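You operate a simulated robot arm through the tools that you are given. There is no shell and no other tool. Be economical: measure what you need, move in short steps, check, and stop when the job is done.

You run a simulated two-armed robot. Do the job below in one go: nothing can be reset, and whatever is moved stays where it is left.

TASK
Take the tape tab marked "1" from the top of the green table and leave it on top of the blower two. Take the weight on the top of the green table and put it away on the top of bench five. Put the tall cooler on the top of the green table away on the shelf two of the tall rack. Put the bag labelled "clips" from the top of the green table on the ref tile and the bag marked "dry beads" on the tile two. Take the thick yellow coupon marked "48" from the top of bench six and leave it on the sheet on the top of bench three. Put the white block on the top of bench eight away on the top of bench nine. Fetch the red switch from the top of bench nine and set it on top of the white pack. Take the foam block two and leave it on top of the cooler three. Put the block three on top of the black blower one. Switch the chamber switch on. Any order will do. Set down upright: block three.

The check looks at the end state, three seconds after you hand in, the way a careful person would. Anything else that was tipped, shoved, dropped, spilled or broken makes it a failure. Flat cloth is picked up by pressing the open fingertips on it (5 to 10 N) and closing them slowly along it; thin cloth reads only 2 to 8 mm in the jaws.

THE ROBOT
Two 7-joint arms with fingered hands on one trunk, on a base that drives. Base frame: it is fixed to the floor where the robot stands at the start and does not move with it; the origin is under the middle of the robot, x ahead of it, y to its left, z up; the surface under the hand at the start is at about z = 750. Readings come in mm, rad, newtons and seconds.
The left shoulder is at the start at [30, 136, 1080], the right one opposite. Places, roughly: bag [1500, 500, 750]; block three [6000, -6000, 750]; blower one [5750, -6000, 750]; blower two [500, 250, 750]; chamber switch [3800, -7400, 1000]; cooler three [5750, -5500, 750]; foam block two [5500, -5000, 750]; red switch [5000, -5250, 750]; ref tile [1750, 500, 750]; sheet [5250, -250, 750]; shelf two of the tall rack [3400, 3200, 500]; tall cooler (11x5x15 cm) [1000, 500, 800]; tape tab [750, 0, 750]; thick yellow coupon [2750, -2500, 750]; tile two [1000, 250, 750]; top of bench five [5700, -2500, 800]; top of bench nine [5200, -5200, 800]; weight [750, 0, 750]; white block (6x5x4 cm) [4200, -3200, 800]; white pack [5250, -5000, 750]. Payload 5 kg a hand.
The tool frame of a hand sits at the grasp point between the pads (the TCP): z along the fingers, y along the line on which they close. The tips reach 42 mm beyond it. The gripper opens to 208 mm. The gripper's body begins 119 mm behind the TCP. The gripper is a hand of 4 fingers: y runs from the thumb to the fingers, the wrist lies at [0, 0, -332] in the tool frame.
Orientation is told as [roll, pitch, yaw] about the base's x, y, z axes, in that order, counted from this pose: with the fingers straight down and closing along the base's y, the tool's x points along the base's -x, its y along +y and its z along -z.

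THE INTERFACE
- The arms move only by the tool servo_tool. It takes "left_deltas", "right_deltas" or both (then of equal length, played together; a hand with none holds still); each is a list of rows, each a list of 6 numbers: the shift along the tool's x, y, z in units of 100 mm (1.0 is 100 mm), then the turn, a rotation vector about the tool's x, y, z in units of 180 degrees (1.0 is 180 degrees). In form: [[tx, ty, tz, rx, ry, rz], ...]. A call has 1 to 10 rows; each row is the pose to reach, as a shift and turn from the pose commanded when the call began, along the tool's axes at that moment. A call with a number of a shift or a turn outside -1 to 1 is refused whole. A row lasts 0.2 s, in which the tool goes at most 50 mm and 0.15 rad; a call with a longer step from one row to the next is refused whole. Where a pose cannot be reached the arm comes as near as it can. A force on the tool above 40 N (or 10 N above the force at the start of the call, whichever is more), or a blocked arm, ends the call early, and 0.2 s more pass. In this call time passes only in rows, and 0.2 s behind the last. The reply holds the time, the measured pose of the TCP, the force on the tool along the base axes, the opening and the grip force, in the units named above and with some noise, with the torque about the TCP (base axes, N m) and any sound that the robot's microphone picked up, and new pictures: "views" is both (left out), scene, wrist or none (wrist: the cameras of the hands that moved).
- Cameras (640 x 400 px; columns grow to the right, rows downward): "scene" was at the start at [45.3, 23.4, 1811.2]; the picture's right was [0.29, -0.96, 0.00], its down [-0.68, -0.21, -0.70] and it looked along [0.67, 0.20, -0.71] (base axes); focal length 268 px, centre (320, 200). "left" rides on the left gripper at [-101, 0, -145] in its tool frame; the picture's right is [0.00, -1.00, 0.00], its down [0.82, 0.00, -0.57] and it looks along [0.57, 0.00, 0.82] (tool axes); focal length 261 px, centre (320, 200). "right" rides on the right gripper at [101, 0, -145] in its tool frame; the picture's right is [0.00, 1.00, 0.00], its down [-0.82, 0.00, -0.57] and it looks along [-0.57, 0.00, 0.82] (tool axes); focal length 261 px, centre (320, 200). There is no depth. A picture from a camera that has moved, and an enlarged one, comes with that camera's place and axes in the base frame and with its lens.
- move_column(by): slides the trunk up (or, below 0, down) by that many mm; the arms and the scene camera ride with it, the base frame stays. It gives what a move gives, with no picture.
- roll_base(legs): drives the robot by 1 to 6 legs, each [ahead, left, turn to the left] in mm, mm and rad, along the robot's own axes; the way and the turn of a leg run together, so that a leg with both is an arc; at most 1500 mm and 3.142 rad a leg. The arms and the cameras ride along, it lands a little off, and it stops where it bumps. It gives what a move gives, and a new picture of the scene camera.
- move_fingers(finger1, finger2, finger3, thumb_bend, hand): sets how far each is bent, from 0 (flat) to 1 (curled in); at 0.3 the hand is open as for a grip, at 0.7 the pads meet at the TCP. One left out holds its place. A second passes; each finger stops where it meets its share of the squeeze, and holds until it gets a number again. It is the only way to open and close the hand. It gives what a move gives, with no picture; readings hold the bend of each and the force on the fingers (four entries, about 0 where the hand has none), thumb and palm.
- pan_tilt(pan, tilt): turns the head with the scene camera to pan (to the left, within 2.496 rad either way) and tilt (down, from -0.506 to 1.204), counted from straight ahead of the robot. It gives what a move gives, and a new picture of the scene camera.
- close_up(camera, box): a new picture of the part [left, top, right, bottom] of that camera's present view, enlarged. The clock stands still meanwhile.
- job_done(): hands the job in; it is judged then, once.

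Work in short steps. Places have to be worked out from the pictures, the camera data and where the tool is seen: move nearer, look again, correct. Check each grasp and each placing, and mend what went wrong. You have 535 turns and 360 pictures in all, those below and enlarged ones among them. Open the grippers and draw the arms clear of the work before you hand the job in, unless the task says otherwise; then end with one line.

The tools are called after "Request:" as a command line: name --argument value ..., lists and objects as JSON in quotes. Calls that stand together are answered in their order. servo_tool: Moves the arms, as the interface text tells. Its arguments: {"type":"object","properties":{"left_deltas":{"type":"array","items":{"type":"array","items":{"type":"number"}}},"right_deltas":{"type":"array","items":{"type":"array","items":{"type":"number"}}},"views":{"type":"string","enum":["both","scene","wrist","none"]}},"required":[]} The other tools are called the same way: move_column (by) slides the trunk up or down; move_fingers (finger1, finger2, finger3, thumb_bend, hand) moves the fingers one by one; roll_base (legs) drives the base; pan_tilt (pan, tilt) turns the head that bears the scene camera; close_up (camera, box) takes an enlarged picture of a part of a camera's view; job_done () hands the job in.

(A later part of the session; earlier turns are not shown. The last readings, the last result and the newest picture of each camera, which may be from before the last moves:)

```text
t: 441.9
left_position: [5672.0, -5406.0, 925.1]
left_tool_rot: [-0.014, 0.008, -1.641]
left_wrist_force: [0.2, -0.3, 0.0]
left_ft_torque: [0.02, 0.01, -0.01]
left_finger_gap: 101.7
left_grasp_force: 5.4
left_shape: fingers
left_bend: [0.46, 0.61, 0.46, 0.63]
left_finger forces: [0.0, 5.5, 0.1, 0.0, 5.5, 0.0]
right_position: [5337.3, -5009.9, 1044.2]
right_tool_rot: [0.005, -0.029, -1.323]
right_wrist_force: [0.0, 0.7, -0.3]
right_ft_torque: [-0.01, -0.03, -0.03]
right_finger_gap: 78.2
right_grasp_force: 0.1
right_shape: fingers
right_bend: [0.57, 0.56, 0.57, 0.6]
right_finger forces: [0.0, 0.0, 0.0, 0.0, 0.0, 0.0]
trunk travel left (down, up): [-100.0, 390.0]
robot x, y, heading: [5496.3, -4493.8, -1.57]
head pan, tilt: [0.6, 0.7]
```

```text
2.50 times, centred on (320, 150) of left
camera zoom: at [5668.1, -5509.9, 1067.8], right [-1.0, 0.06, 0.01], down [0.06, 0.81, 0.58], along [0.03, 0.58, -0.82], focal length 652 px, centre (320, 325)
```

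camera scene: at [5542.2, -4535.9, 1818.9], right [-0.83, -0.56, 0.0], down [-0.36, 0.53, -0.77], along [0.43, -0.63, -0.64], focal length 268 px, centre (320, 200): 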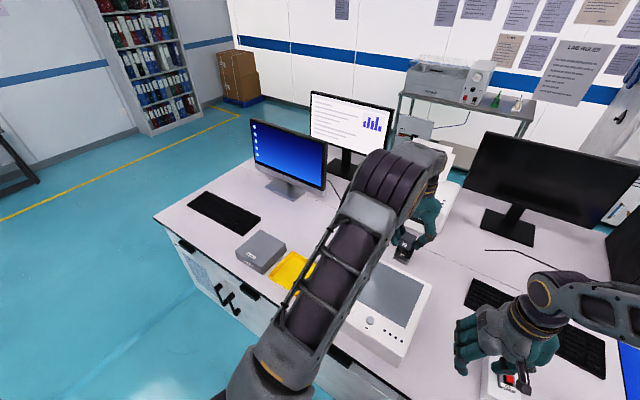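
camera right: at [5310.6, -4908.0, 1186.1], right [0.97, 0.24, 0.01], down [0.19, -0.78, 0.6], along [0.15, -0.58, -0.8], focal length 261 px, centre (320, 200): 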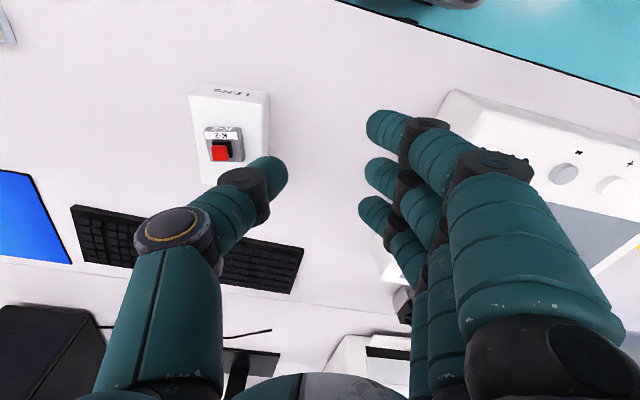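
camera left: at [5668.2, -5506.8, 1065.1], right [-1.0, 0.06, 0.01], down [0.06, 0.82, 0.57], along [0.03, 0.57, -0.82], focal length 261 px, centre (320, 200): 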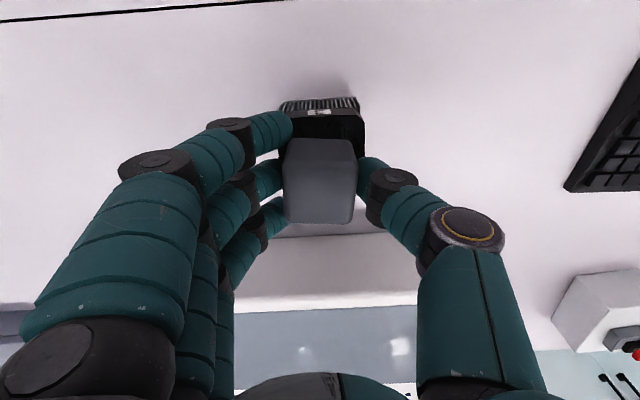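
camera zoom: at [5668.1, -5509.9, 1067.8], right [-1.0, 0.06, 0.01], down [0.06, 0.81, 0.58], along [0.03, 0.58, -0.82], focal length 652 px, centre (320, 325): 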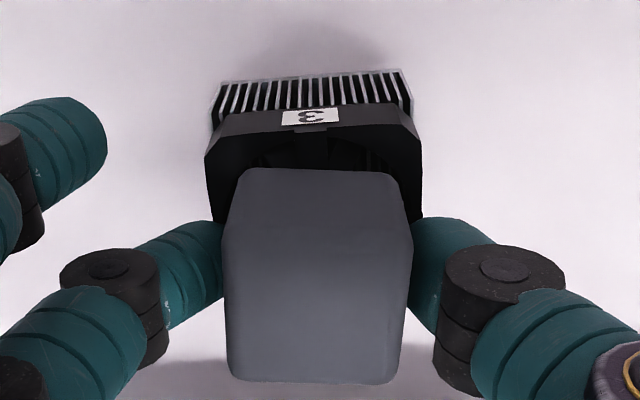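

The foam is well placed above the cooler (≈4 mm toward me). I shift 4 mm and lower gently again.

Request:
servo_tool --left_deltas '[[-0.04, 0, 0.02, 0, 0, 0], [-0.04, 0, 0.05, 0, 0, 0], [-0.04, 0, 0.08, 0, 0, 0], [-0.04, 0, 0.1, 0, 0, 0]]' --views "none"

Request:
close_up --camera "left" --box '[200, 70, 440, 230]'

```text
t: 442.9
left_position: [5672.3, -5411.0, 919.3]
left_tool_rot: [-0.012, -0.001, -1.639]
left_wrist_force: [1.9, -0.6, 25.1]
left_ft_torque: [-0.08, -0.67, -0.02]
left_finger_gap: 101.6
left_grasp_force: 15.2
left_shape: fingers
left_bend: [0.46, 0.6, 0.46, 0.63]
left_finger forces: [0.0, 23.0, 0.0, 0.0, 7.4, 0.0]
right_position: [5338.0, -5008.0, 1044.9]
right_tool_rot: [0.005, -0.032, -1.323]
right_wrist_force: [-0.7, 0.2, 0.2]
right_ft_torque: [-0.02, 0.03, 0.01]
right_finger_gap: 78.2
right_grasp_force: 0.1
right_shape: fingers
right_bend: [0.57, 0.56, 0.57, 0.6]
right_finger forces: [0.0, 0.1, 0.0, 0.1, 0.0, 0.1]
trunk travel left (down, up): [-100.0, 390.0]
robot x, y, heading: [5496.0, -4495.3, -1.572]
head pan, tilt: [0.6, 0.7]
```

```text
2.50 times, centred on (320, 150) of left
camera zoom: at [5667.9, -5513.3, 1063.2], right [-1.0, 0.06, 0.01], down [0.06, 0.82, 0.57], along [0.03, 0.57, -0.82], focal length 652 px, centre (320, 325)
```

zoom: 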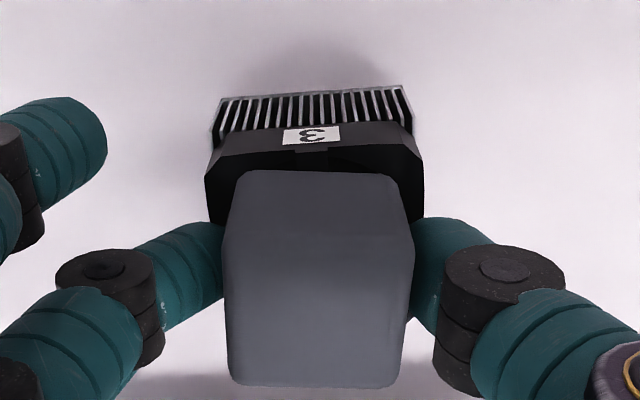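

Seated. I ease up 3 mm and open the fingers carefully.

Request:
servo_tool --left_deltas '[[0, 0, -0.035, 0, 0, 0]]' --views "none"

Request:
move_fingers --hand "left" --finger2 0.54 --thumb_bend 0.56

Request:
close_up --camera "left" --box '[200, 70, 440, 230]'

```text
t: 443.3
left_position: [5672.4, -5411.7, 918.6]
left_tool_rot: [-0.014, 0.004, -1.641]
left_wrist_force: [2.1, -5.3, 16.4]
left_ft_torque: [-0.28, -0.52, -0.15]
left_finger_gap: 101.6
left_grasp_force: 12.0
left_shape: fingers
left_bend: [0.46, 0.6, 0.46, 0.63]
left_finger forces: [0.1, 17.8, 0.0, 0.0, 6.4, 0.1]
right_position: [5337.4, -5008.7, 1044.5]
right_tool_rot: [0.007, -0.03, -1.322]
right_wrist_force: [-0.5, -0.3, -0.4]
right_ft_torque: [-0.02, -0.02, -0.02]
right_finger_gap: 78.4
right_grasp_force: 0.0
right_shape: fingers
right_bend: [0.57, 0.56, 0.57, 0.6]
right_finger forces: [0.0, 0.0, 0.0, 0.1, 0.1, 0.0]
trunk travel left (down, up): [-100.0, 390.0]
robot x, y, heading: [5499.6, -4497.5, -1.568]
head pan, tilt: [0.6, 0.7]
```

```text
t: 444.3
left_position: [5672.8, -5410.0, 917.8]
left_tool_rot: [-0.014, 0.007, -1.64]
left_wrist_force: [0.0, 0.9, 0.7]
left_ft_torque: [0.04, -0.1, 0.06]
left_finger_gap: 114.5
left_grasp_force: 0.9
left_shape: fingers
left_bend: [0.46, 0.54, 0.46, 0.56]
left_finger forces: [0.0, 1.2, 0.0, 0.0, 0.0, 0.0]
right_position: [5338.7, -5008.9, 1043.4]
right_tool_rot: [0.004, -0.03, -1.322]
right_wrist_force: [0.6, -0.5, -0.1]
right_ft_torque: [0.0, 0.0, -0.03]
right_finger_gap: 78.2
right_grasp_force: 0.0
right_shape: fingers
right_bend: [0.57, 0.56, 0.57, 0.6]
right_finger forces: [0.0, 0.1, 0.0, 0.0, 0.0, 0.0]
trunk travel left (down, up): [-100.0, 390.0]
robot x, y, heading: [5499.5, -4494.6, -1.568]
head pan, tilt: [0.6, 0.7]
```

```text
2.50 times, centred on (320, 150) of left
camera zoom: at [5667.7, -5513.7, 1061.5], right [-1.0, 0.06, 0.01], down [0.06, 0.81, 0.58], along [0.03, 0.58, -0.82], focal length 652 px, centre (320, 325)
```

zoom: 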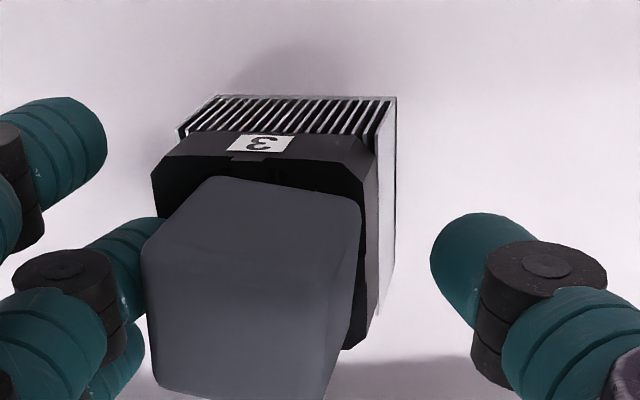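

Opening dragged the cooler slightly sideways with finger 2. I lift straight up a bit before opening further, and look.

Request:
servo_tool --left_deltas '[[0, 0, -0.1, 0, 0, 0], [0, 0, -0.2, 0, 0, 0]]' --views "none"

Request:
close_up --camera "left" --box '[200, 70, 440, 230]'

```text
t: 444.9
left_position: [5672.5, -5411.2, 939.1]
left_tool_rot: [-0.013, 0.007, -1.642]
left_wrist_force: [-0.5, 0.4, -0.6]
left_ft_torque: [0.01, 0.0, -0.01]
left_finger_gap: 114.7
left_grasp_force: 0.0
left_shape: fingers
left_bend: [0.46, 0.54, 0.46, 0.56]
left_finger forces: [0.0, 0.1, 0.1, 0.0, 0.0, 0.0]
right_position: [5337.1, -5008.3, 1044.0]
right_tool_rot: [0.006, -0.029, -1.322]
right_wrist_force: [-0.1, 0.3, -0.6]
right_ft_torque: [0.01, -0.02, -0.01]
right_finger_gap: 78.1
right_grasp_force: 0.0
right_shape: fingers
right_bend: [0.57, 0.56, 0.57, 0.6]
right_finger forces: [0.0, 0.1, 0.0, 0.0, 0.1, 0.0]
trunk travel left (down, up): [-100.0, 390.0]
robot x, y, heading: [5496.4, -4496.9, -1.573]
head pan, tilt: [0.6, 0.7]
```

```text
2.50 times, centred on (320, 150) of left
camera zoom: at [5667.5, -5513.8, 1082.0], right [-1.0, 0.06, 0.01], down [0.06, 0.81, 0.58], along [0.03, 0.58, -0.82], focal length 652 px, centre (320, 325)
```

zoom: 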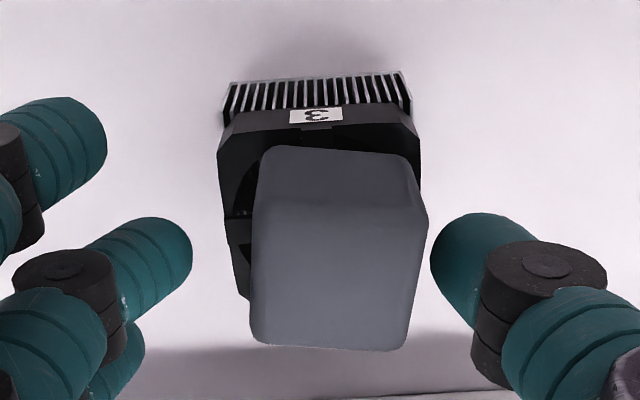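

It had only rocked and has settled back: the foam sits on cooler 3. I lift clear and check again.

Request:
servo_tool --left_deltas '[[0, 0, -0.4, 0, 0, 0], [0, 0, -0.8, 0, 0, 0], [0.4, 0, -1, 0, 0, 0]]' --views "wrist"

Request:
pan_tilt --pan 0.25 --tilt 0.7

```text
t: 445.7
left_position: [5674.1, -5368.7, 1043.2]
left_tool_rot: [-0.014, 0.002, -1.643]
left_wrist_force: [0.7, 1.6, 0.9]
left_ft_torque: [-0.26, -0.05, 0.0]
left_finger_gap: 114.8
left_grasp_force: 0.1
left_shape: fingers
left_bend: [0.46, 0.54, 0.46, 0.56]
left_finger forces: [0.0, 0.0, 0.0, 0.0, 0.0, 0.0]
right_position: [5336.2, -5005.6, 1046.7]
right_tool_rot: [0.003, -0.033, -1.32]
right_wrist_force: [-0.4, 2.1, 0.1]
right_ft_torque: [-0.27, -0.01, -0.01]
right_finger_gap: 78.3
right_grasp_force: 0.0
right_shape: fingers
right_bend: [0.57, 0.56, 0.57, 0.6]
right_finger forces: [0.1, 0.0, 0.0, 0.0, 0.0, 0.0]
trunk travel left (down, up): [-100.0, 390.0]
robot x, y, heading: [5496.7, -4496.2, -1.571]
head pan, tilt: [0.6, 0.7]
camera left: at [5670.1, -5471.5, 1186.9], right [-1.0, 0.07, 0.01], down [0.06, 0.82, 0.57], along [0.03, 0.57, -0.82], focal length 261 px, centre (320, 200)
```

left: 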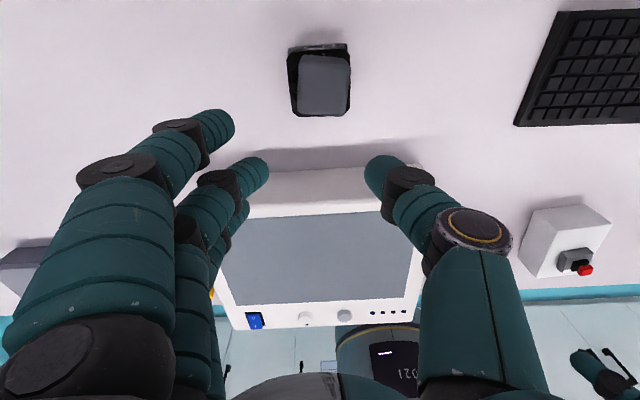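

```text
t: 446.5
left_position: [5675.6, -5372.3, 1040.1]
left_tool_rot: [-0.014, 0.006, -1.64]
left_wrist_force: [-0.9, 0.6, -0.7]
left_ft_torque: [-0.05, 0.02, -0.01]
left_finger_gap: 114.6
left_grasp_force: 0.2
left_shape: fingers
left_bend: [0.46, 0.54, 0.46, 0.56]
left_finger forces: [0.0, 0.0, 0.0, 0.0, 0.1, 0.1]
right_position: [5337.6, -5009.0, 1045.5]
right_tool_rot: [0.005, -0.029, -1.322]
right_wrist_force: [0.1, 1.4, 0.4]
right_ft_torque: [-0.04, -0.01, -0.03]
right_finger_gap: 77.7
right_grasp_force: 0.0
right_shape: fingers
right_bend: [0.57, 0.56, 0.57, 0.6]
right_finger forces: [0.0, 0.1, 0.0, 0.0, 0.1, 0.1]
trunk travel left (down, up): [-100.0, 390.0]
robot x, y, heading: [5497.5, -4494.4, -1.569]
head pan, tilt: [0.25, 0.7]
camera scene: at [5515.7, -4547.6, 1818.9], right [-0.97, -0.25, 0.0], down [-0.16, 0.62, -0.77], along [0.19, -0.74, -0.64], focal length 268 px, centre (320, 200)
```

scene: 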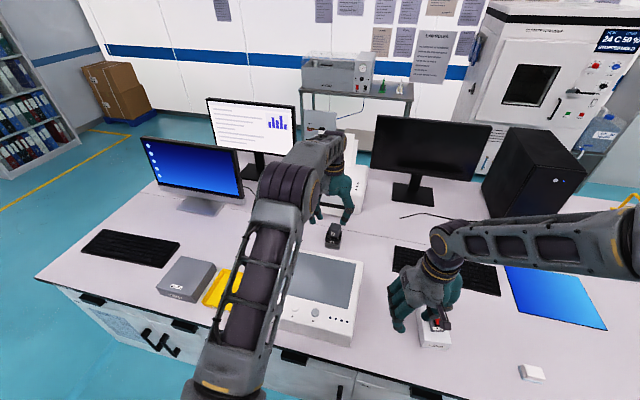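

The foam block rests on cooler 3. Now I look for block three and blower one behind the monitors: I back off a little and raise the trunk for a higher view.

Request:
roll_base --legs '[[-200, 0, 0]]'

Request:
move_column --by 380

Request:
pan_tilt --pan 0.15 --tilt 0.55

```text
t: 448.1
left_position: [5674.6, -5166.4, 1040.5]
left_tool_rot: [-0.013, 0.004, -1.642]
left_wrist_force: [0.8, 1.5, 0.1]
left_ft_torque: [-0.12, -0.02, 0.01]
left_finger_gap: 114.6
left_grasp_force: 0.0
left_shape: fingers
left_bend: [0.46, 0.54, 0.46, 0.56]
left_finger forces: [0.0, 0.0, 0.1, 0.0, 0.0, 0.1]
right_position: [5336.2, -4803.1, 1045.2]
right_tool_rot: [0.006, -0.031, -1.323]
right_wrist_force: [0.7, 1.4, -0.1]
right_ft_torque: [-0.11, 0.0, -0.01]
right_finger_gap: 78.1
right_grasp_force: 0.1
right_shape: fingers
right_bend: [0.57, 0.56, 0.57, 0.6]
right_finger forces: [0.0, 0.0, 0.1, 0.0, 0.1, 0.1]
trunk travel left (down, up): [-100.0, 390.0]
robot x, y, heading: [5494.9, -4291.5, -1.573]
head pan, tilt: [0.25, 0.7]
camera scene: at [5515.7, -4342.0, 1819.0], right [-0.97, -0.25, 0.0], down [-0.16, 0.62, -0.77], along [0.19, -0.74, -0.64], focal length 268 px, centre (320, 200)
```

scene: 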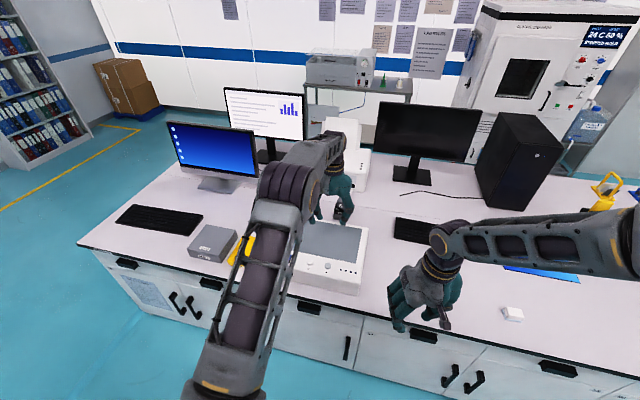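

```text
t: 451.8
left_position: [5673.9, -5167.6, 1419.0]
left_tool_rot: [-0.015, 0.007, -1.643]
left_wrist_force: [0.1, -0.2, -0.6]
left_ft_torque: [0.05, 0.01, -0.01]
left_finger_gap: 114.8
left_grasp_force: 0.0
left_shape: fingers
left_bend: [0.46, 0.54, 0.46, 0.56]
left_finger forces: [0.0, 0.1, 0.0, 0.0, 0.0, 0.0]
right_position: [5337.4, -4803.9, 1424.0]
right_tool_rot: [0.004, -0.031, -1.322]
right_wrist_force: [0.2, 0.8, 0.6]
right_ft_torque: [0.02, -0.02, 0.05]
right_finger_gap: 78.6
right_grasp_force: 0.1
right_shape: fingers
right_bend: [0.57, 0.56, 0.57, 0.6]
right_finger forces: [0.0, 0.0, 0.0, 0.1, 0.0, 0.0]
trunk travel left (down, up): [-480.0, 10.0]
robot x, y, heading: [5497.9, -4292.6, -1.574]
head pan, tilt: [0.25, 0.7]
```

```text
t: 452.5
left_position: [5674.9, -5167.8, 1420.3]
left_tool_rot: [-0.014, 0.005, -1.643]
left_wrist_force: [-1.0, -0.1, -0.4]
left_ft_torque: [0.02, -0.02, -0.01]
left_finger_gap: 114.7
left_grasp_force: 0.0
left_shape: fingers
left_bend: [0.46, 0.54, 0.46, 0.56]
left_finger forces: [0.0, 0.1, 0.0, 0.1, 0.0, 0.1]
right_position: [5336.9, -4804.1, 1424.0]
right_tool_rot: [0.004, -0.03, -1.323]
right_wrist_force: [0.8, 0.4, 0.0]
right_ft_torque: [0.03, 0.0, 0.02]
right_finger_gap: 78.1
right_grasp_force: 0.1
right_shape: fingers
right_bend: [0.57, 0.56, 0.57, 0.6]
right_finger forces: [0.0, 0.1, 0.0, 0.0, 0.1, 0.0]
trunk travel left (down, up): [-480.0, 10.0]
robot x, y, heading: [5494.5, -4292.3, -1.573]
head pan, tilt: [0.15, 0.55]
camera scene: at [5508.1, -4350.9, 2211.9], right [-0.99, -0.15, 0.0], down [-0.08, 0.52, -0.85], along [0.13, -0.84, -0.52], focal length 268 px, centre (320, 200)
```

scene: 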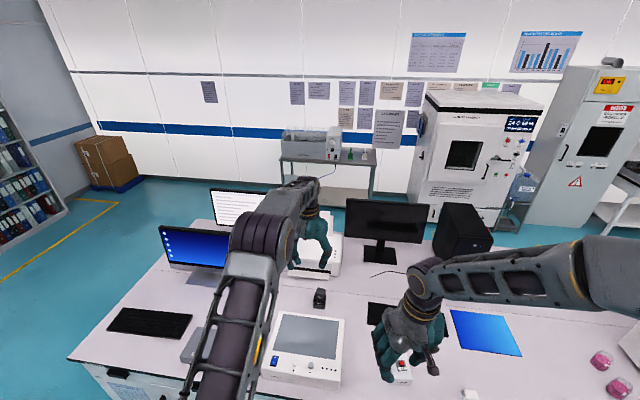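

The spot near (5750–6000,−6000) is hidden by my left arm. I strafe left 450 mm and look again.

Request:
roll_base --legs '[[0, 500, 0]]'

Request:
pan_tilt --pan -0.1 --tilt 0.6

```text
t: 455.4
left_position: [6173.7, -5169.4, 1419.1]
left_tool_rot: [-0.014, 0.005, -1.643]
left_wrist_force: [-0.2, 0.5, -0.5]
left_ft_torque: [-0.01, -0.03, -0.03]
left_finger_gap: 114.7
left_grasp_force: 0.0
left_shape: fingers
left_bend: [0.46, 0.54, 0.46, 0.56]
left_finger forces: [0.0, 0.1, 0.1, 0.0, 0.0, 0.0]
right_position: [5835.7, -4806.0, 1424.6]
right_tool_rot: [0.005, -0.029, -1.32]
right_wrist_force: [-0.7, -0.4, -0.1]
right_ft_torque: [0.0, -0.02, -0.01]
right_finger_gap: 78.4
right_grasp_force: 0.0
right_shape: fingers
right_bend: [0.57, 0.56, 0.57, 0.6]
right_finger forces: [0.1, 0.0, 0.0, 0.0, 0.1, 0.0]
trunk travel left (down, up): [-480.0, 10.0]
robot x, y, heading: [5999.2, -4292.9, -1.569]
head pan, tilt: [0.15, 0.55]
camera scene: at [6007.9, -4351.9, 2212.0], right [-0.99, -0.15, 0.0], down [-0.08, 0.52, -0.85], along [0.13, -0.84, -0.52], focal length 268 px, centre (320, 200)
```

scene: 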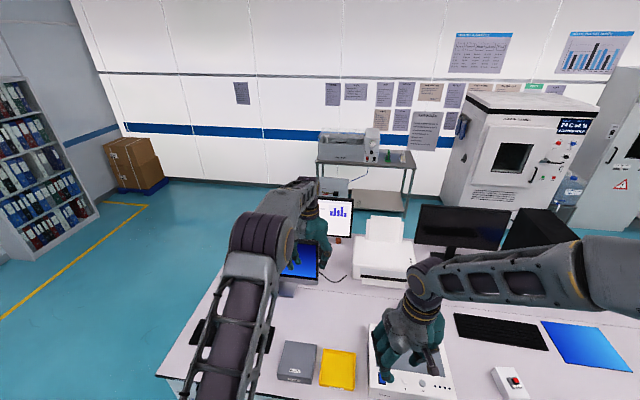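

```text
t: 456.2
left_position: [6174.7, -5170.3, 1420.9]
left_tool_rot: [-0.014, 0.005, -1.642]
left_wrist_force: [0.7, 0.3, 0.2]
left_ft_torque: [0.01, 0.08, 0.0]
left_finger_gap: 114.8
left_grasp_force: 0.1
left_shape: fingers
left_bend: [0.46, 0.54, 0.46, 0.56]
left_finger forces: [0.0, 0.1, 0.0, 0.0, 0.0, 0.1]
right_position: [5836.6, -4806.1, 1423.3]
right_tool_rot: [0.005, -0.029, -1.323]
right_wrist_force: [0.2, -0.7, 0.1]
right_ft_torque: [0.0, 0.04, 0.0]
right_finger_gap: 78.0
right_grasp_force: 0.1
right_shape: fingers
right_bend: [0.57, 0.56, 0.57, 0.6]
right_finger forces: [0.0, 0.0, 0.1, 0.0, 0.0, 0.0]
trunk travel left (down, up): [-480.0, 10.0]
robot x, y, heading: [5999.3, -4290.2, -1.573]
head pan, tilt: [-0.099, 0.6]
camera scene: at [5987.2, -4351.1, 2207.5], right [-0.99, 0.1, 0.0], down [0.06, 0.56, -0.83], along [-0.08, -0.82, -0.56], focal length 268 px, centre (320, 200)
```

scene: 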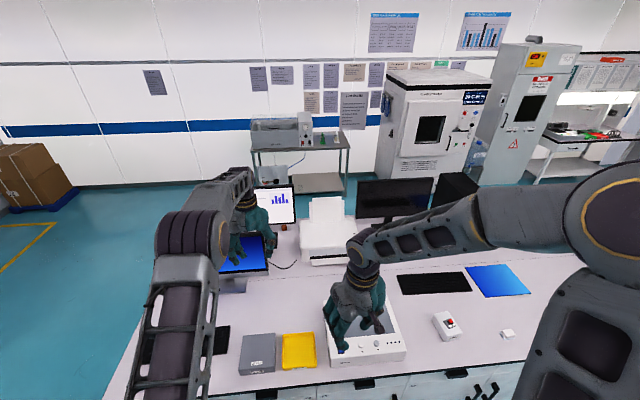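

Request:
close_up --camera "scene" --box '[225, 170, 465, 320]'

```text
2.67 times, centred on (345, 245) of scene
camera zoom: at [5987.2, -4351.1, 2207.5], right [-0.99, 0.1, 0.0], down [0.06, 0.56, -0.83], along [-0.08, -0.82, -0.56], focal length 715 px, centre (253, 80)
```

zoom: 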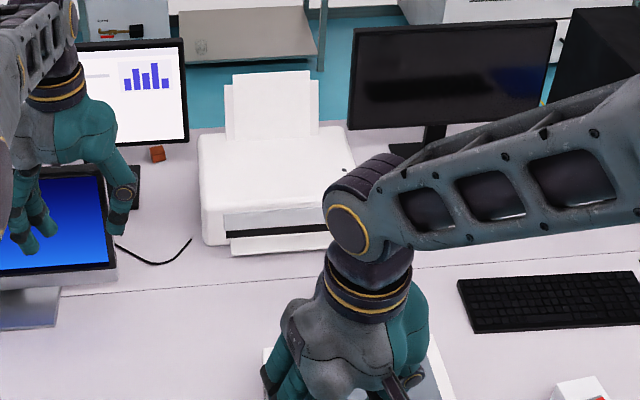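

Block three — a small orange-brown block — is at about (6107,−6026), and blower one must be hidden behind the printer. I go round the east end into the back aisle.

Request:
roll_base --legs '[[0, 1450, 0], [1300, 0, 0], [1200, 0, 0]]'

Request:
pan_tilt --pan -1.5 --tilt 0.5

```text
t: 475.3
left_position: [7645.0, -7706.1, 1419.7]
left_tool_rot: [-0.014, 0.006, -1.641]
left_wrist_force: [-0.6, -0.2, 0.5]
left_ft_torque: [-0.03, 0.0, -0.02]
left_finger_gap: 114.7
left_grasp_force: 0.1
left_shape: fingers
left_bend: [0.46, 0.54, 0.46, 0.56]
left_finger forces: [0.1, 0.1, 0.0, 0.0, 0.0, 0.0]
right_position: [7307.0, -7343.2, 1425.4]
right_tool_rot: [0.006, -0.031, -1.32]
right_wrist_force: [-0.3, 0.2, 0.1]
right_ft_torque: [-0.05, 0.02, -0.01]
right_finger_gap: 78.2
right_grasp_force: 0.0
right_shape: fingers
right_bend: [0.57, 0.56, 0.57, 0.6]
right_finger forces: [0.1, 0.0, 0.0, 0.0, 0.1, 0.0]
trunk travel left (down, up): [-480.0, 10.0]
robot x, y, heading: [7469.2, -6830.2, -1.57]
head pan, tilt: [-0.099, 0.6]
camera scene: at [7456.1, -6887.9, 2207.5], right [-1.0, 0.1, 0.0], down [0.06, 0.56, -0.83], along [-0.08, -0.82, -0.56], focal length 268 px, centre (320, 200)
```

scene: 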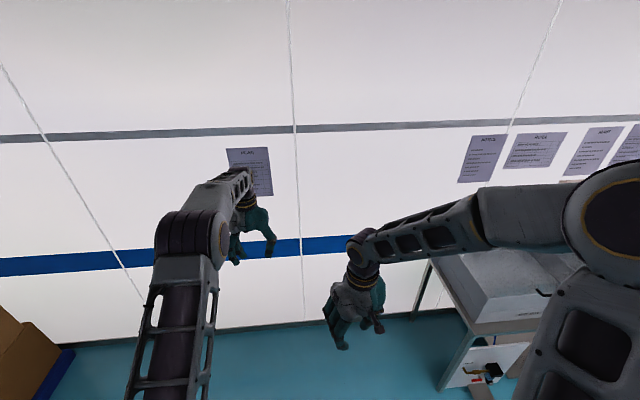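

```text
t: 476.9
left_position: [7645.4, -7706.0, 1420.2]
left_tool_rot: [-0.014, 0.004, -1.642]
left_wrist_force: [-0.3, 0.2, -0.6]
left_ft_torque: [0.0, -0.03, -0.01]
left_finger_gap: 114.9
left_grasp_force: 0.1
left_shape: fingers
left_bend: [0.46, 0.54, 0.46, 0.56]
left_finger forces: [0.1, 0.0, 0.0, 0.1, 0.0, 0.1]
right_position: [7307.9, -7343.9, 1424.3]
right_tool_rot: [0.003, -0.031, -1.321]
right_wrist_force: [-0.6, 0.6, 0.1]
right_ft_torque: [-0.02, 0.01, 0.03]
right_finger_gap: 78.0
right_grasp_force: 0.1
right_shape: fingers
right_bend: [0.57, 0.56, 0.57, 0.6]
right_finger forces: [0.1, 0.1, 0.1, 0.0, 0.0, 0.0]
trunk travel left (down, up): [-480.0, 10.0]
robot x, y, heading: [7466.6, -6829.5, -1.572]
head pan, tilt: [-1.499, 0.499]
camera scene: at [7374.1, -6806.5, 2216.6], right [-0.07, 1.0, 0.0], down [0.48, 0.03, -0.88], along [-0.88, -0.06, -0.48], focal length 268 px, centre (320, 200)
```

scene: 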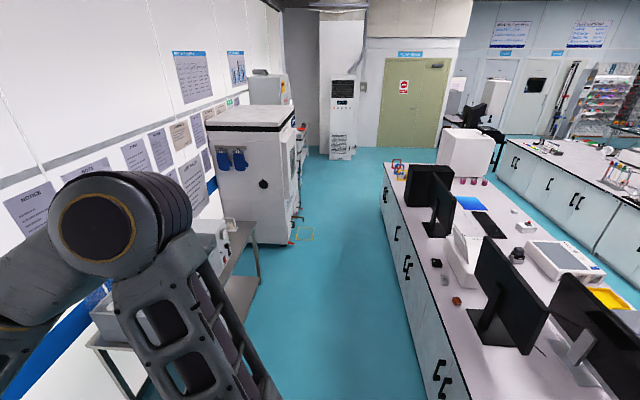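

Request:
close_up --camera "scene" --box '[390, 180, 550, 340]'

Request:
close_up --camera "scene" --box '[420, 245, 480, 315]'

```text
2.50 times, centred on (470, 260) of scene
camera zoom: at [7374.1, -6806.5, 2216.6], right [-0.07, 1.0, 0.0], down [0.48, 0.03, -0.88], along [-0.88, -0.06, -0.48], focal length 670 px, centre (-55, 50)
```

zoom: 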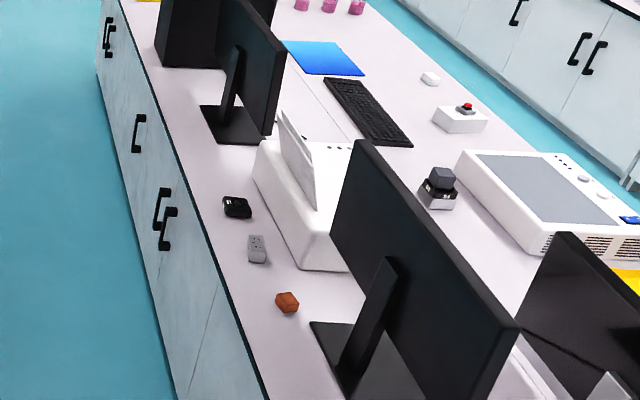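

```text
5.71 times, centred on (450, 280) of scene
camera zoom: at [7374.1, -6806.5, 2216.6], right [-0.07, 1.0, 0.0], down [0.48, 0.03, -0.88], along [-0.88, -0.06, -0.48], focal length 1531 px, centre (-423, -257)
```

zoom: 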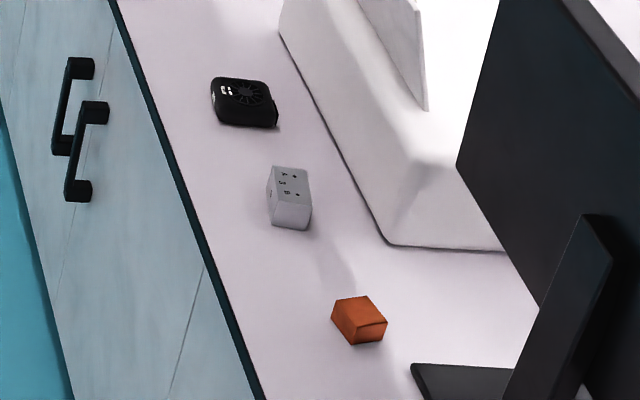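

The black blower is at (5756,−6030), a grey marked block at (5927,−6027) and an orange one at (6111,−6013). I drive in to read their markings.

Request:
roll_base --legs '[[0, 0, -1.57], [1400, 0, 0], [0, 0, -1.57]]'

Request:
pan_tilt --pan 0.1 --tilt 0.9

```text
t: 491.4
left_position: [5885.6, -5964.2, 1419.7]
left_tool_rot: [-0.014, 0.005, 1.512]
left_wrist_force: [0.0, -0.4, -0.3]
left_ft_torque: [-0.03, 0.04, 0.0]
left_finger_gap: 114.9
left_grasp_force: 0.2
left_shape: fingers
left_bend: [0.46, 0.54, 0.46, 0.56]
left_finger forces: [0.0, 0.0, 0.1, 0.0, 0.0, 0.0]
right_position: [6227.4, -6324.9, 1423.9]
right_tool_rot: [0.005, -0.029, 1.833]
right_wrist_force: [0.7, 0.6, -0.4]
right_ft_torque: [-0.04, -0.02, 0.01]
right_finger_gap: 78.4
right_grasp_force: 0.1
right_shape: fingers
right_bend: [0.57, 0.56, 0.57, 0.6]
right_finger forces: [0.0, 0.1, 0.0, 0.1, 0.1, 0.0]
trunk travel left (down, up): [-480.0, 10.0]
robot x, y, heading: [6071.9, -6841.5, 1.581]
head pan, tilt: [-1.499, 0.499]
camera scene: at [6160.9, -6861.7, 2216.6], right [0.08, -1.0, 0.0], down [-0.48, -0.04, -0.88], along [0.88, 0.07, -0.48], focal length 268 px, centre (320, 200)
```

scene: 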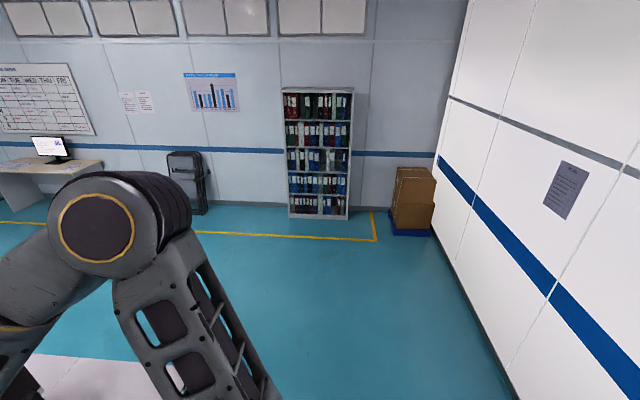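

```text
t: 493.1
left_position: [5884.8, -5965.9, 1419.8]
left_tool_rot: [-0.012, 0.004, 1.511]
left_wrist_force: [-0.1, -0.2, 0.1]
left_ft_torque: [-0.01, 0.01, 0.01]
left_finger_gap: 115.0
left_grasp_force: 0.0
left_shape: fingers
left_bend: [0.46, 0.54, 0.46, 0.56]
left_finger forces: [0.0, 0.0, 0.0, 0.0, 0.0, 0.0]
right_position: [6226.4, -6324.7, 1424.3]
right_tool_rot: [0.006, -0.029, 1.831]
right_wrist_force: [-0.5, 0.2, 0.0]
right_ft_torque: [0.0, 0.01, 0.03]
right_finger_gap: 78.2
right_grasp_force: 0.2
right_shape: fingers
right_bend: [0.57, 0.56, 0.57, 0.6]
right_finger forces: [0.0, 0.0, 0.0, 0.0, 0.1, 0.0]
trunk travel left (down, up): [-480.0, 10.0]
robot x, y, heading: [6070.8, -6839.2, 1.576]
head pan, tilt: [0.099, 0.901]
camera scene: at [6062.0, -6794.0, 2182.7], right [0.99, 0.11, 0.0], down [0.08, -0.78, -0.62], along [-0.07, 0.62, -0.78], focal length 268 px, centre (320, 200)
```

scene: 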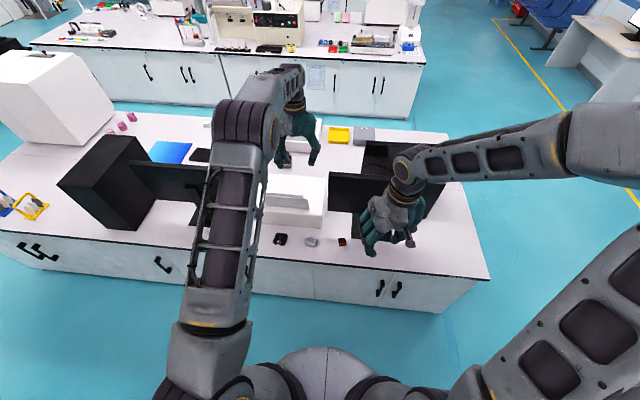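

Request:
close_up --camera "scene" --box '[265, 225, 361, 285]'

```text
6.67 times, centred on (313, 255) of scene
camera zoom: at [6062.0, -6794.0, 2182.7], right [0.99, 0.11, 0.0], down [0.08, -0.78, -0.62], along [-0.07, 0.62, -0.78], focal length 1786 px, centre (367, -167)
```

zoom: 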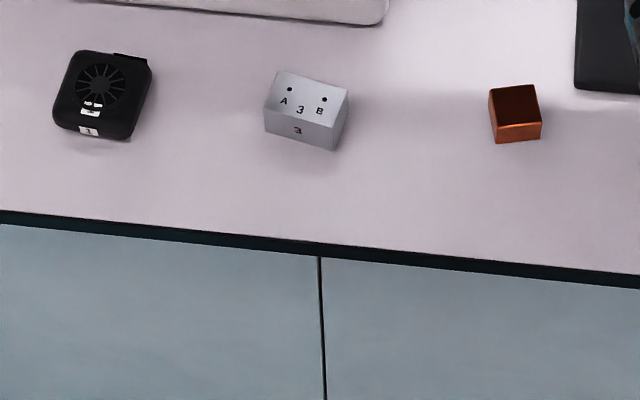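

The grey block is marked "3" (holes A/B on top), so that is block three: (5934,−6029), about 62×45 mm, turned −20°; blower one is at (5750,−6031). I position the left hand above the block, match the yaw, then lower the trunk.

Request:
move_fingers --hand "left" --finger1 0.48 --finger2 0.48 --finger3 0.48 --thumb_bend 0.48

Request:
servo_tool --left_deltas '[[0.3, -0.25, 0, 0, 0, 0.045], [0.66, -0.45, 0, 0, 0, 0.09], [0.66, -0.45, 0, 0, 0, 0.095]]' --views "none"

Request:
move_column --by -380

Request:
close_up --camera "left" --box '[0, 0, 640, 400]'

```text
t: 494.1
left_position: [5885.1, -5965.2, 1420.1]
left_tool_rot: [-0.016, 0.005, 1.512]
left_wrist_force: [0.0, 0.4, 0.3]
left_ft_torque: [-0.03, 0.0, 0.0]
left_finger_gap: 131.0
left_grasp_force: 0.0
left_shape: fingers
left_bend: [0.48, 0.48, 0.48, 0.48]
left_finger forces: [0.0, 0.1, 0.0, 0.0, 0.0, 0.0]
right_position: [6227.0, -6324.6, 1424.7]
right_tool_rot: [0.004, -0.029, 1.831]
right_wrist_force: [-0.1, 0.3, 0.1]
right_ft_torque: [-0.01, -0.02, -0.01]
right_finger_gap: 78.1
right_grasp_force: 0.0
right_shape: fingers
right_bend: [0.57, 0.56, 0.57, 0.6]
right_finger forces: [0.0, 0.0, 0.1, 0.0, 0.1, 0.0]
trunk travel left (down, up): [-480.0, 10.0]
robot x, y, heading: [6073.3, -6840.4, 1.582]
head pan, tilt: [0.099, 0.901]
```

```text
t: 494.9
left_position: [5925.2, -6033.0, 1419.2]
left_tool_rot: [-0.016, 0.001, 1.212]
left_wrist_force: [-0.5, 0.6, -1.4]
left_ft_torque: [-0.09, -0.07, -0.05]
left_finger_gap: 130.9
left_grasp_force: 0.0
left_shape: fingers
left_bend: [0.48, 0.48, 0.48, 0.48]
left_finger forces: [0.0, 0.0, 0.1, 0.0, 0.1, 0.0]
right_position: [6226.4, -6322.8, 1423.6]
right_tool_rot: [0.006, -0.027, 1.832]
right_wrist_force: [-0.5, 1.0, 0.6]
right_ft_torque: [-0.11, -0.03, 0.01]
right_finger_gap: 78.1
right_grasp_force: 0.0
right_shape: fingers
right_bend: [0.57, 0.56, 0.57, 0.6]
right_finger forces: [0.0, 0.1, 0.1, 0.0, 0.1, 0.0]
trunk travel left (down, up): [-480.0, 10.0]
robot x, y, heading: [6076.5, -6840.9, 1.579]
head pan, tilt: [0.099, 0.901]
```

```text
t: 498.6
left_position: [5926.2, -6034.6, 1041.2]
left_tool_rot: [-0.014, 0.003, 1.213]
left_wrist_force: [0.2, 0.7, -1.3]
left_ft_torque: [0.02, 0.01, -0.02]
left_finger_gap: 131.1
left_grasp_force: 0.0
left_shape: fingers
left_bend: [0.48, 0.48, 0.48, 0.48]
left_finger forces: [0.1, 0.0, 0.0, 0.0, 0.0, 0.1]
right_position: [6227.2, -6325.7, 1042.7]
right_tool_rot: [0.005, -0.029, 1.83]
right_wrist_force: [-0.6, -0.8, 0.3]
right_ft_torque: [0.03, 0.0, 0.01]
right_finger_gap: 77.9
right_grasp_force: 0.0
right_shape: fingers
right_bend: [0.57, 0.56, 0.57, 0.6]
right_finger forces: [0.0, 0.0, 0.1, 0.0, 0.0, 0.0]
trunk travel left (down, up): [-100.0, 390.0]
robot x, y, heading: [6071.6, -6842.7, 1.583]
head pan, tilt: [0.099, 0.901]
```

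```text
1.00 times, centred on (320, 200) of left (not enlarged: the box is as wide or as high as the picture)
camera zoom: at [5959.5, -5940.3, 1184.9], right [0.94, -0.35, 0.01], down [-0.29, -0.77, 0.57], along [-0.19, -0.54, -0.82], focal length 261 px, centre (320, 200)
```

zoom: 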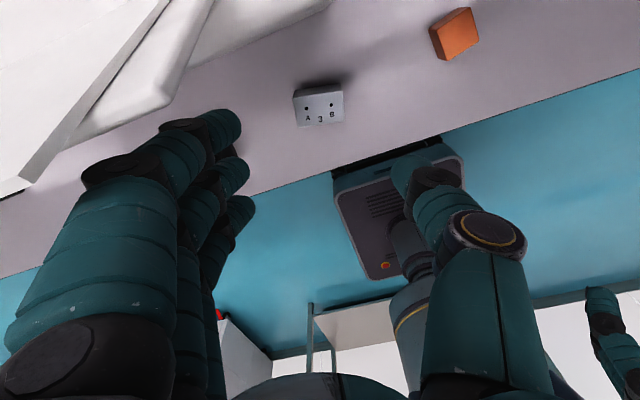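

Block three is right below. To keep the fingers' knuckles clear of the printer I turn back a little and shift 6 mm toward me, then descend partway and look.

Request:
servo_tool --left_deltas '[[0.05, -0.03, 0.3, 0, 0, -0.038], [0.06, -0.05, 0.7, 0, 0, -0.038], [0.06, -0.05, 1, 0, 0, -0.038]]' --views "wrist"

```text
t: 499.4
left_position: [5929.1, -6041.3, 939.8]
left_tool_rot: [-0.014, 0.004, 1.332]
left_wrist_force: [-0.4, -0.2, -0.5]
left_ft_torque: [-0.05, 0.0, 0.01]
left_finger_gap: 130.6
left_grasp_force: 0.2
left_shape: fingers
left_bend: [0.48, 0.48, 0.48, 0.48]
left_finger forces: [0.1, 0.1, 0.1, 0.0, 0.0, 0.0]
right_position: [6226.4, -6324.2, 1044.1]
right_tool_rot: [0.007, -0.03, 1.829]
right_wrist_force: [0.4, 0.0, -0.9]
right_ft_torque: [-0.1, 0.0, 0.03]
right_finger_gap: 78.1
right_grasp_force: 0.1
right_shape: fingers
right_bend: [0.57, 0.56, 0.57, 0.6]
right_finger forces: [0.0, 0.0, 0.0, 0.0, 0.1, 0.1]
trunk travel left (down, up): [-100.0, 390.0]
robot x, y, heading: [6074.8, -6839.7, 1.581]
head pan, tilt: [0.099, 0.901]
camera left: at [5950.5, -5944.4, 1084.8], right [0.97, -0.23, 0.01], down [-0.2, -0.79, 0.57], along [-0.12, -0.56, -0.82], focal length 261 px, centre (320, 200)
```

left: 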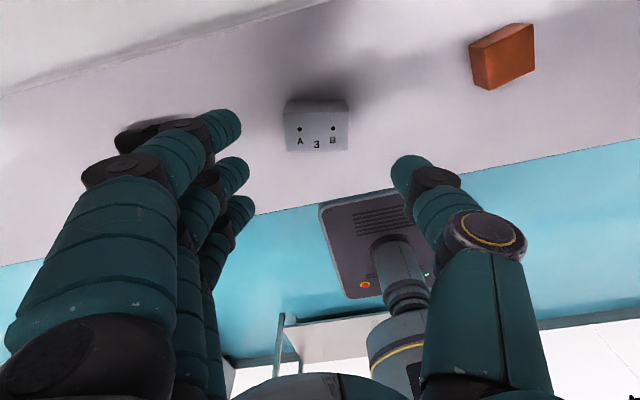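

Now the block is parallel to the hand and the printer is clear. I descend to z≈857.

Request:
servo_tool --left_deltas '[[-0.03, 0.03, 0.35, 0, 0, 0], [-0.03, 0.03, 0.7, 0, 0, 0], [-0.03, 0.03, 0.83, 0, 0, 0]]' --views "wrist"

```text
t: 500.2
left_position: [5929.8, -6038.5, 857.8]
left_tool_rot: [-0.013, 0.002, 1.332]
left_wrist_force: [-0.5, 0.1, 0.6]
left_ft_torque: [-0.05, -0.01, -0.03]
left_finger_gap: 130.8
left_grasp_force: 0.1
left_shape: fingers
left_bend: [0.48, 0.48, 0.48, 0.48]
left_finger forces: [0.0, 0.0, 0.1, 0.1, 0.0, 0.0]
right_position: [6227.5, -6324.2, 1044.7]
right_tool_rot: [0.004, -0.029, 1.832]
right_wrist_force: [0.1, 0.6, -0.5]
right_ft_torque: [0.01, 0.01, -0.03]
right_finger_gap: 78.2
right_grasp_force: 0.1
right_shape: fingers
right_bend: [0.57, 0.56, 0.57, 0.6]
right_finger forces: [0.0, 0.1, 0.0, 0.1, 0.1, 0.0]
trunk travel left (down, up): [-100.0, 390.0]
robot x, y, heading: [6075.7, -6834.7, 1.58]
head pan, tilt: [0.099, 0.901]
camera left: at [5950.7, -5940.7, 1001.4], right [0.97, -0.23, 0.01], down [-0.2, -0.79, 0.57], along [-0.12, -0.56, -0.82], focal length 261 px, centre (320, 200)
```

left: 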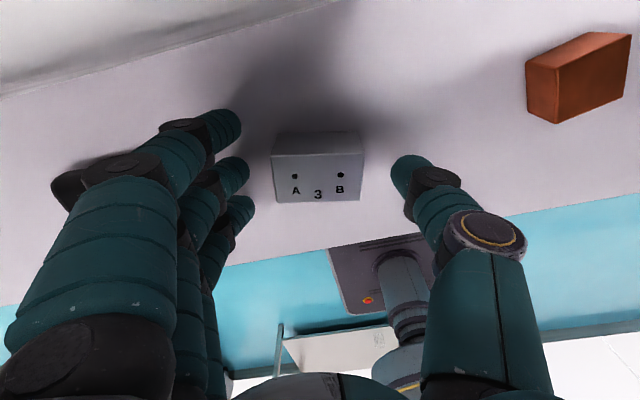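

Centred. I close thumb and middle finger on block three and test-lift, keeping it upright.

Request:
move_fingers --hand "left" --finger2 0.68 --thumb_bend 0.68

Request:
servo_tool --left_deltas '[[0, 0, -0.1, 0, 0, 0], [0, 0, -0.45, 0, 0, 0], [0, 0, -0.9, 0, 0, 0]]' --views "wrist"

```text
t: 501.2
left_position: [5928.4, -6038.5, 858.6]
left_tool_rot: [-0.015, 0.003, 1.33]
left_wrist_force: [0.2, -0.3, 2.6]
left_ft_torque: [0.04, 0.1, -0.02]
left_finger_gap: 96.0
left_grasp_force: 13.0
left_shape: fingers
left_bend: [0.48, 0.55, 0.48, 0.65]
left_finger forces: [0.0, 12.5, 0.0, 0.0, 13.9, 0.0]
right_position: [6228.1, -6325.4, 1043.7]
right_tool_rot: [0.005, -0.03, 1.831]
right_wrist_force: [0.3, 0.7, -0.3]
right_ft_torque: [0.0, 0.0, 0.0]
right_finger_gap: 78.1
right_grasp_force: 0.1
right_shape: fingers
right_bend: [0.57, 0.56, 0.57, 0.6]
right_finger forces: [0.1, 0.1, 0.0, 0.0, 0.0, 0.0]
trunk travel left (down, up): [-100.0, 390.0]
robot x, y, heading: [6073.7, -6837.8, 1.579]
head pan, tilt: [0.099, 0.901]
```

```text
t: 502.0
left_position: [5929.0, -6041.4, 947.2]
left_tool_rot: [-0.013, 0.005, 1.331]
left_wrist_force: [0.2, -0.3, -3.5]
left_ft_torque: [0.12, -0.03, 0.02]
left_finger_gap: 95.4
left_grasp_force: 13.0
left_shape: fingers
left_bend: [0.48, 0.54, 0.48, 0.65]
left_finger forces: [0.0, 12.8, 0.0, 0.0, 12.6, 0.0]
right_position: [6227.4, -6325.2, 1045.2]
right_tool_rot: [0.005, -0.03, 1.829]
right_wrist_force: [-0.4, -0.8, 0.9]
right_ft_torque: [0.07, 0.02, 0.01]
right_finger_gap: 78.1
right_grasp_force: 0.0
right_shape: fingers
right_bend: [0.57, 0.56, 0.57, 0.6]
right_finger forces: [0.0, 0.0, 0.0, 0.0, 0.0, 0.1]
trunk travel left (down, up): [-100.0, 390.0]
robot x, y, heading: [6073.1, -6838.4, 1.58]
head pan, tilt: [0.099, 0.901]
camera left: at [5950.8, -5943.6, 1091.0], right [0.97, -0.23, 0.01], down [-0.2, -0.79, 0.58], along [-0.12, -0.56, -0.82], focal length 261 px, centre (320, 200)
```

left: 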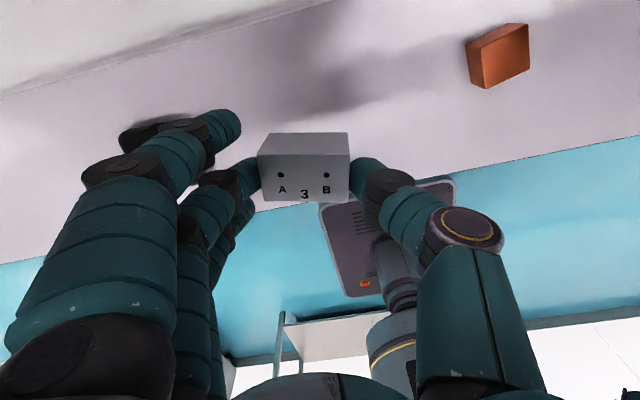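

Block three is held upright. I turn the hand to run parallel with the printer's edge, then strafe the base left to bring the block over blower one.

Request:
servo_tool --left_deltas '[[0, 0, -0.1, 0, 0, -0.035], [0, 0, -0.2, 0, 0, -0.07], [0, 0, -0.2, 0, 0, -0.1]]' --views "none"

Request:
roll_base --legs '[[0, 178, 0]]'

Request:
close_up --camera "left" --box '[0, 0, 640, 400]'

```text
t: 502.8
left_position: [5928.1, -6038.7, 968.0]
left_tool_rot: [-0.012, 0.007, 1.648]
left_wrist_force: [-1.4, -0.1, -2.0]
left_ft_torque: [0.01, 0.01, 0.02]
left_finger_gap: 95.5
left_grasp_force: 12.7
left_shape: fingers
left_bend: [0.48, 0.54, 0.48, 0.65]
left_finger forces: [0.0, 12.8, 0.0, 0.0, 12.6, 0.0]
right_position: [6227.2, -6325.2, 1043.7]
right_tool_rot: [0.006, -0.03, 1.831]
right_wrist_force: [0.2, -1.1, 0.1]
right_ft_torque: [0.02, 0.03, 0.0]
right_finger_gap: 77.9
right_grasp_force: 0.2
right_shape: fingers
right_bend: [0.57, 0.56, 0.57, 0.6]
right_finger forces: [0.1, 0.1, 0.0, 0.1, 0.0, 0.0]
trunk travel left (down, up): [-100.0, 390.0]
robot x, y, heading: [6070.2, -6841.6, 1.578]
head pan, tilt: [0.099, 0.901]
```

```text
t: 504.3
left_position: [5747.4, -6041.4, 966.8]
left_tool_rot: [-0.015, 0.007, 1.648]
left_wrist_force: [-2.5, 0.0, -2.8]
left_ft_torque: [0.01, -0.28, 0.01]
left_finger_gap: 95.1
left_grasp_force: 12.9
left_shape: fingers
left_bend: [0.48, 0.54, 0.48, 0.65]
left_finger forces: [0.0, 12.9, 0.0, 0.0, 12.5, 0.0]
right_position: [6047.9, -6325.5, 1044.1]
right_tool_rot: [0.003, -0.029, 1.832]
right_wrist_force: [-1.8, 0.7, 0.3]
right_ft_torque: [0.0, -0.16, -0.02]
right_finger_gap: 78.0
right_grasp_force: 0.0
right_shape: fingers
right_bend: [0.57, 0.56, 0.57, 0.6]
right_finger forces: [0.1, 0.0, 0.1, 0.0, 0.2, 0.0]
trunk travel left (down, up): [-100.0, 390.0]
robot x, y, heading: [5893.7, -6840.4, 1.582]
head pan, tilt: [0.099, 0.901]
camera scene: at [5882.6, -6795.7, 1802.7], right [0.99, 0.11, 0.0], down [0.09, -0.78, -0.62], along [-0.07, 0.62, -0.78], focal length 268 px, centre (320, 200)
```

scene: 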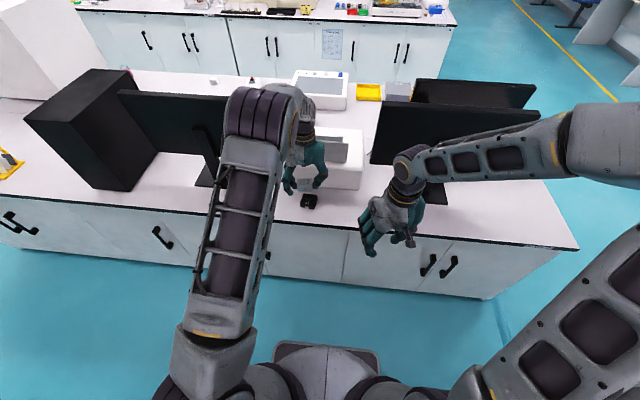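

```text
1.00 times, centred on (320, 200) of left (not enlarged: the box is as wide or as high as the picture)
camera zoom: at [5737.1, -5940.8, 1110.5], right [1.0, 0.08, 0.01], down [0.06, -0.81, 0.58], along [0.06, -0.58, -0.82], focal length 261 px, centre (320, 200)
```

zoom: 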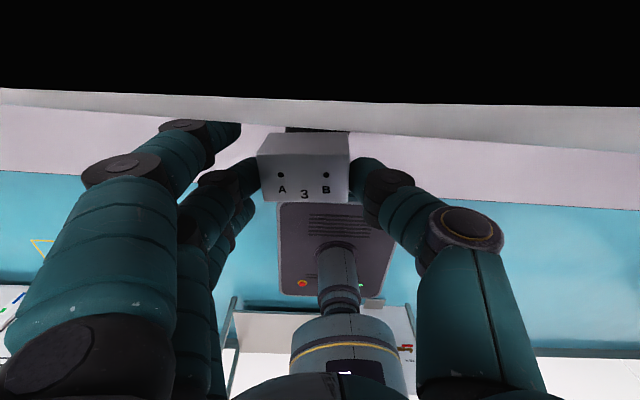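

Request:
close_up --camera "scene" --box '[260, 140, 380, 230]'

```text
4.44 times, centred on (320, 185) of scene
camera zoom: at [5882.6, -6795.7, 1802.7], right [0.99, 0.11, 0.0], down [0.09, -0.78, -0.62], along [-0.07, 0.62, -0.78], focal length 1191 px, centre (320, 267)
```

zoom: 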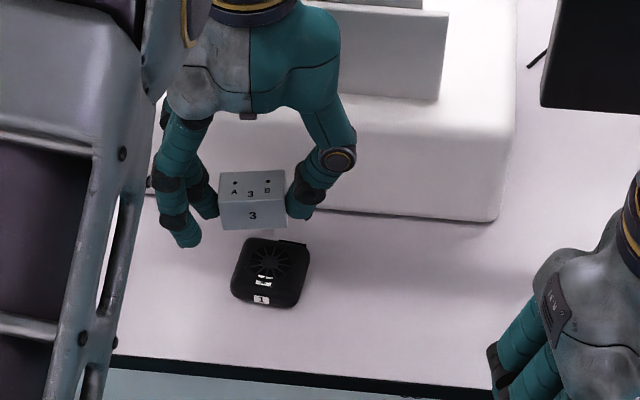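

Blower one's top is centred at (5747,−6027). I move 14 mm in and lower block three onto it.

Request:
servo_tool --left_deltas '[[-0.14, 0, 0.2, 0, 0, 0], [-0.14, 0, 0.5, 0, 0, 0], [-0.14, 0, 0.65, 0, 0, 0]]' --views "none"

Request:
close_up --camera "scene" --box '[260, 140, 380, 230]'

```text
t: 504.8
left_position: [5747.4, -6022.2, 948.2]
left_tool_rot: [-0.016, -0.009, 1.648]
left_wrist_force: [-0.3, 2.0, 5.0]
left_ft_torque: [-0.14, 0.13, -0.02]
left_finger_gap: 95.0
left_grasp_force: 12.9
left_shape: fingers
left_bend: [0.48, 0.54, 0.48, 0.65]
left_finger forces: [0.0, 12.7, 0.1, 0.0, 12.4, 0.1]
right_position: [6049.4, -6326.2, 1044.6]
right_tool_rot: [0.005, -0.031, 1.833]
right_wrist_force: [-0.3, 1.5, -1.0]
right_ft_torque: [-0.15, -0.02, 0.0]
right_finger_gap: 78.0
right_grasp_force: 0.1
right_shape: fingers
right_bend: [0.57, 0.56, 0.57, 0.6]
right_finger forces: [0.0, 0.1, 0.0, 0.0, 0.0, 0.1]
trunk travel left (down, up): [-100.0, 390.0]
robot x, y, heading: [5893.5, -6842.0, 1.583]
head pan, tilt: [0.099, 0.901]
stopped in row 2 (left hand): the force on the tool passed its limit at 120 N (the readings are from after the stop); the commanded pose is now the measured one
```

```text
4.44 times, centred on (320, 185) of scene
camera zoom: at [5884.5, -6796.4, 1802.8], right [0.99, 0.11, 0.0], down [0.09, -0.78, -0.62], along [-0.07, 0.62, -0.78], focal length 1191 px, centre (320, 267)
```

zoom: 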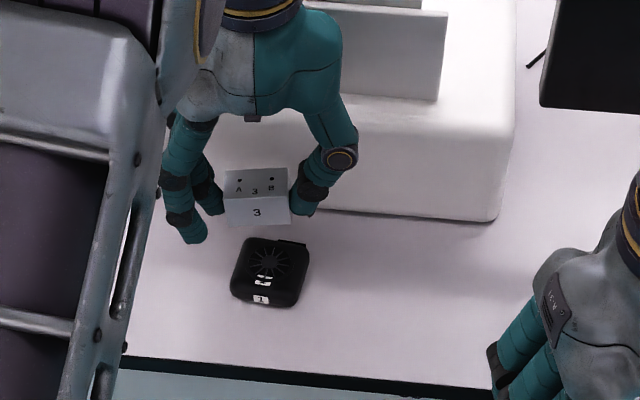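

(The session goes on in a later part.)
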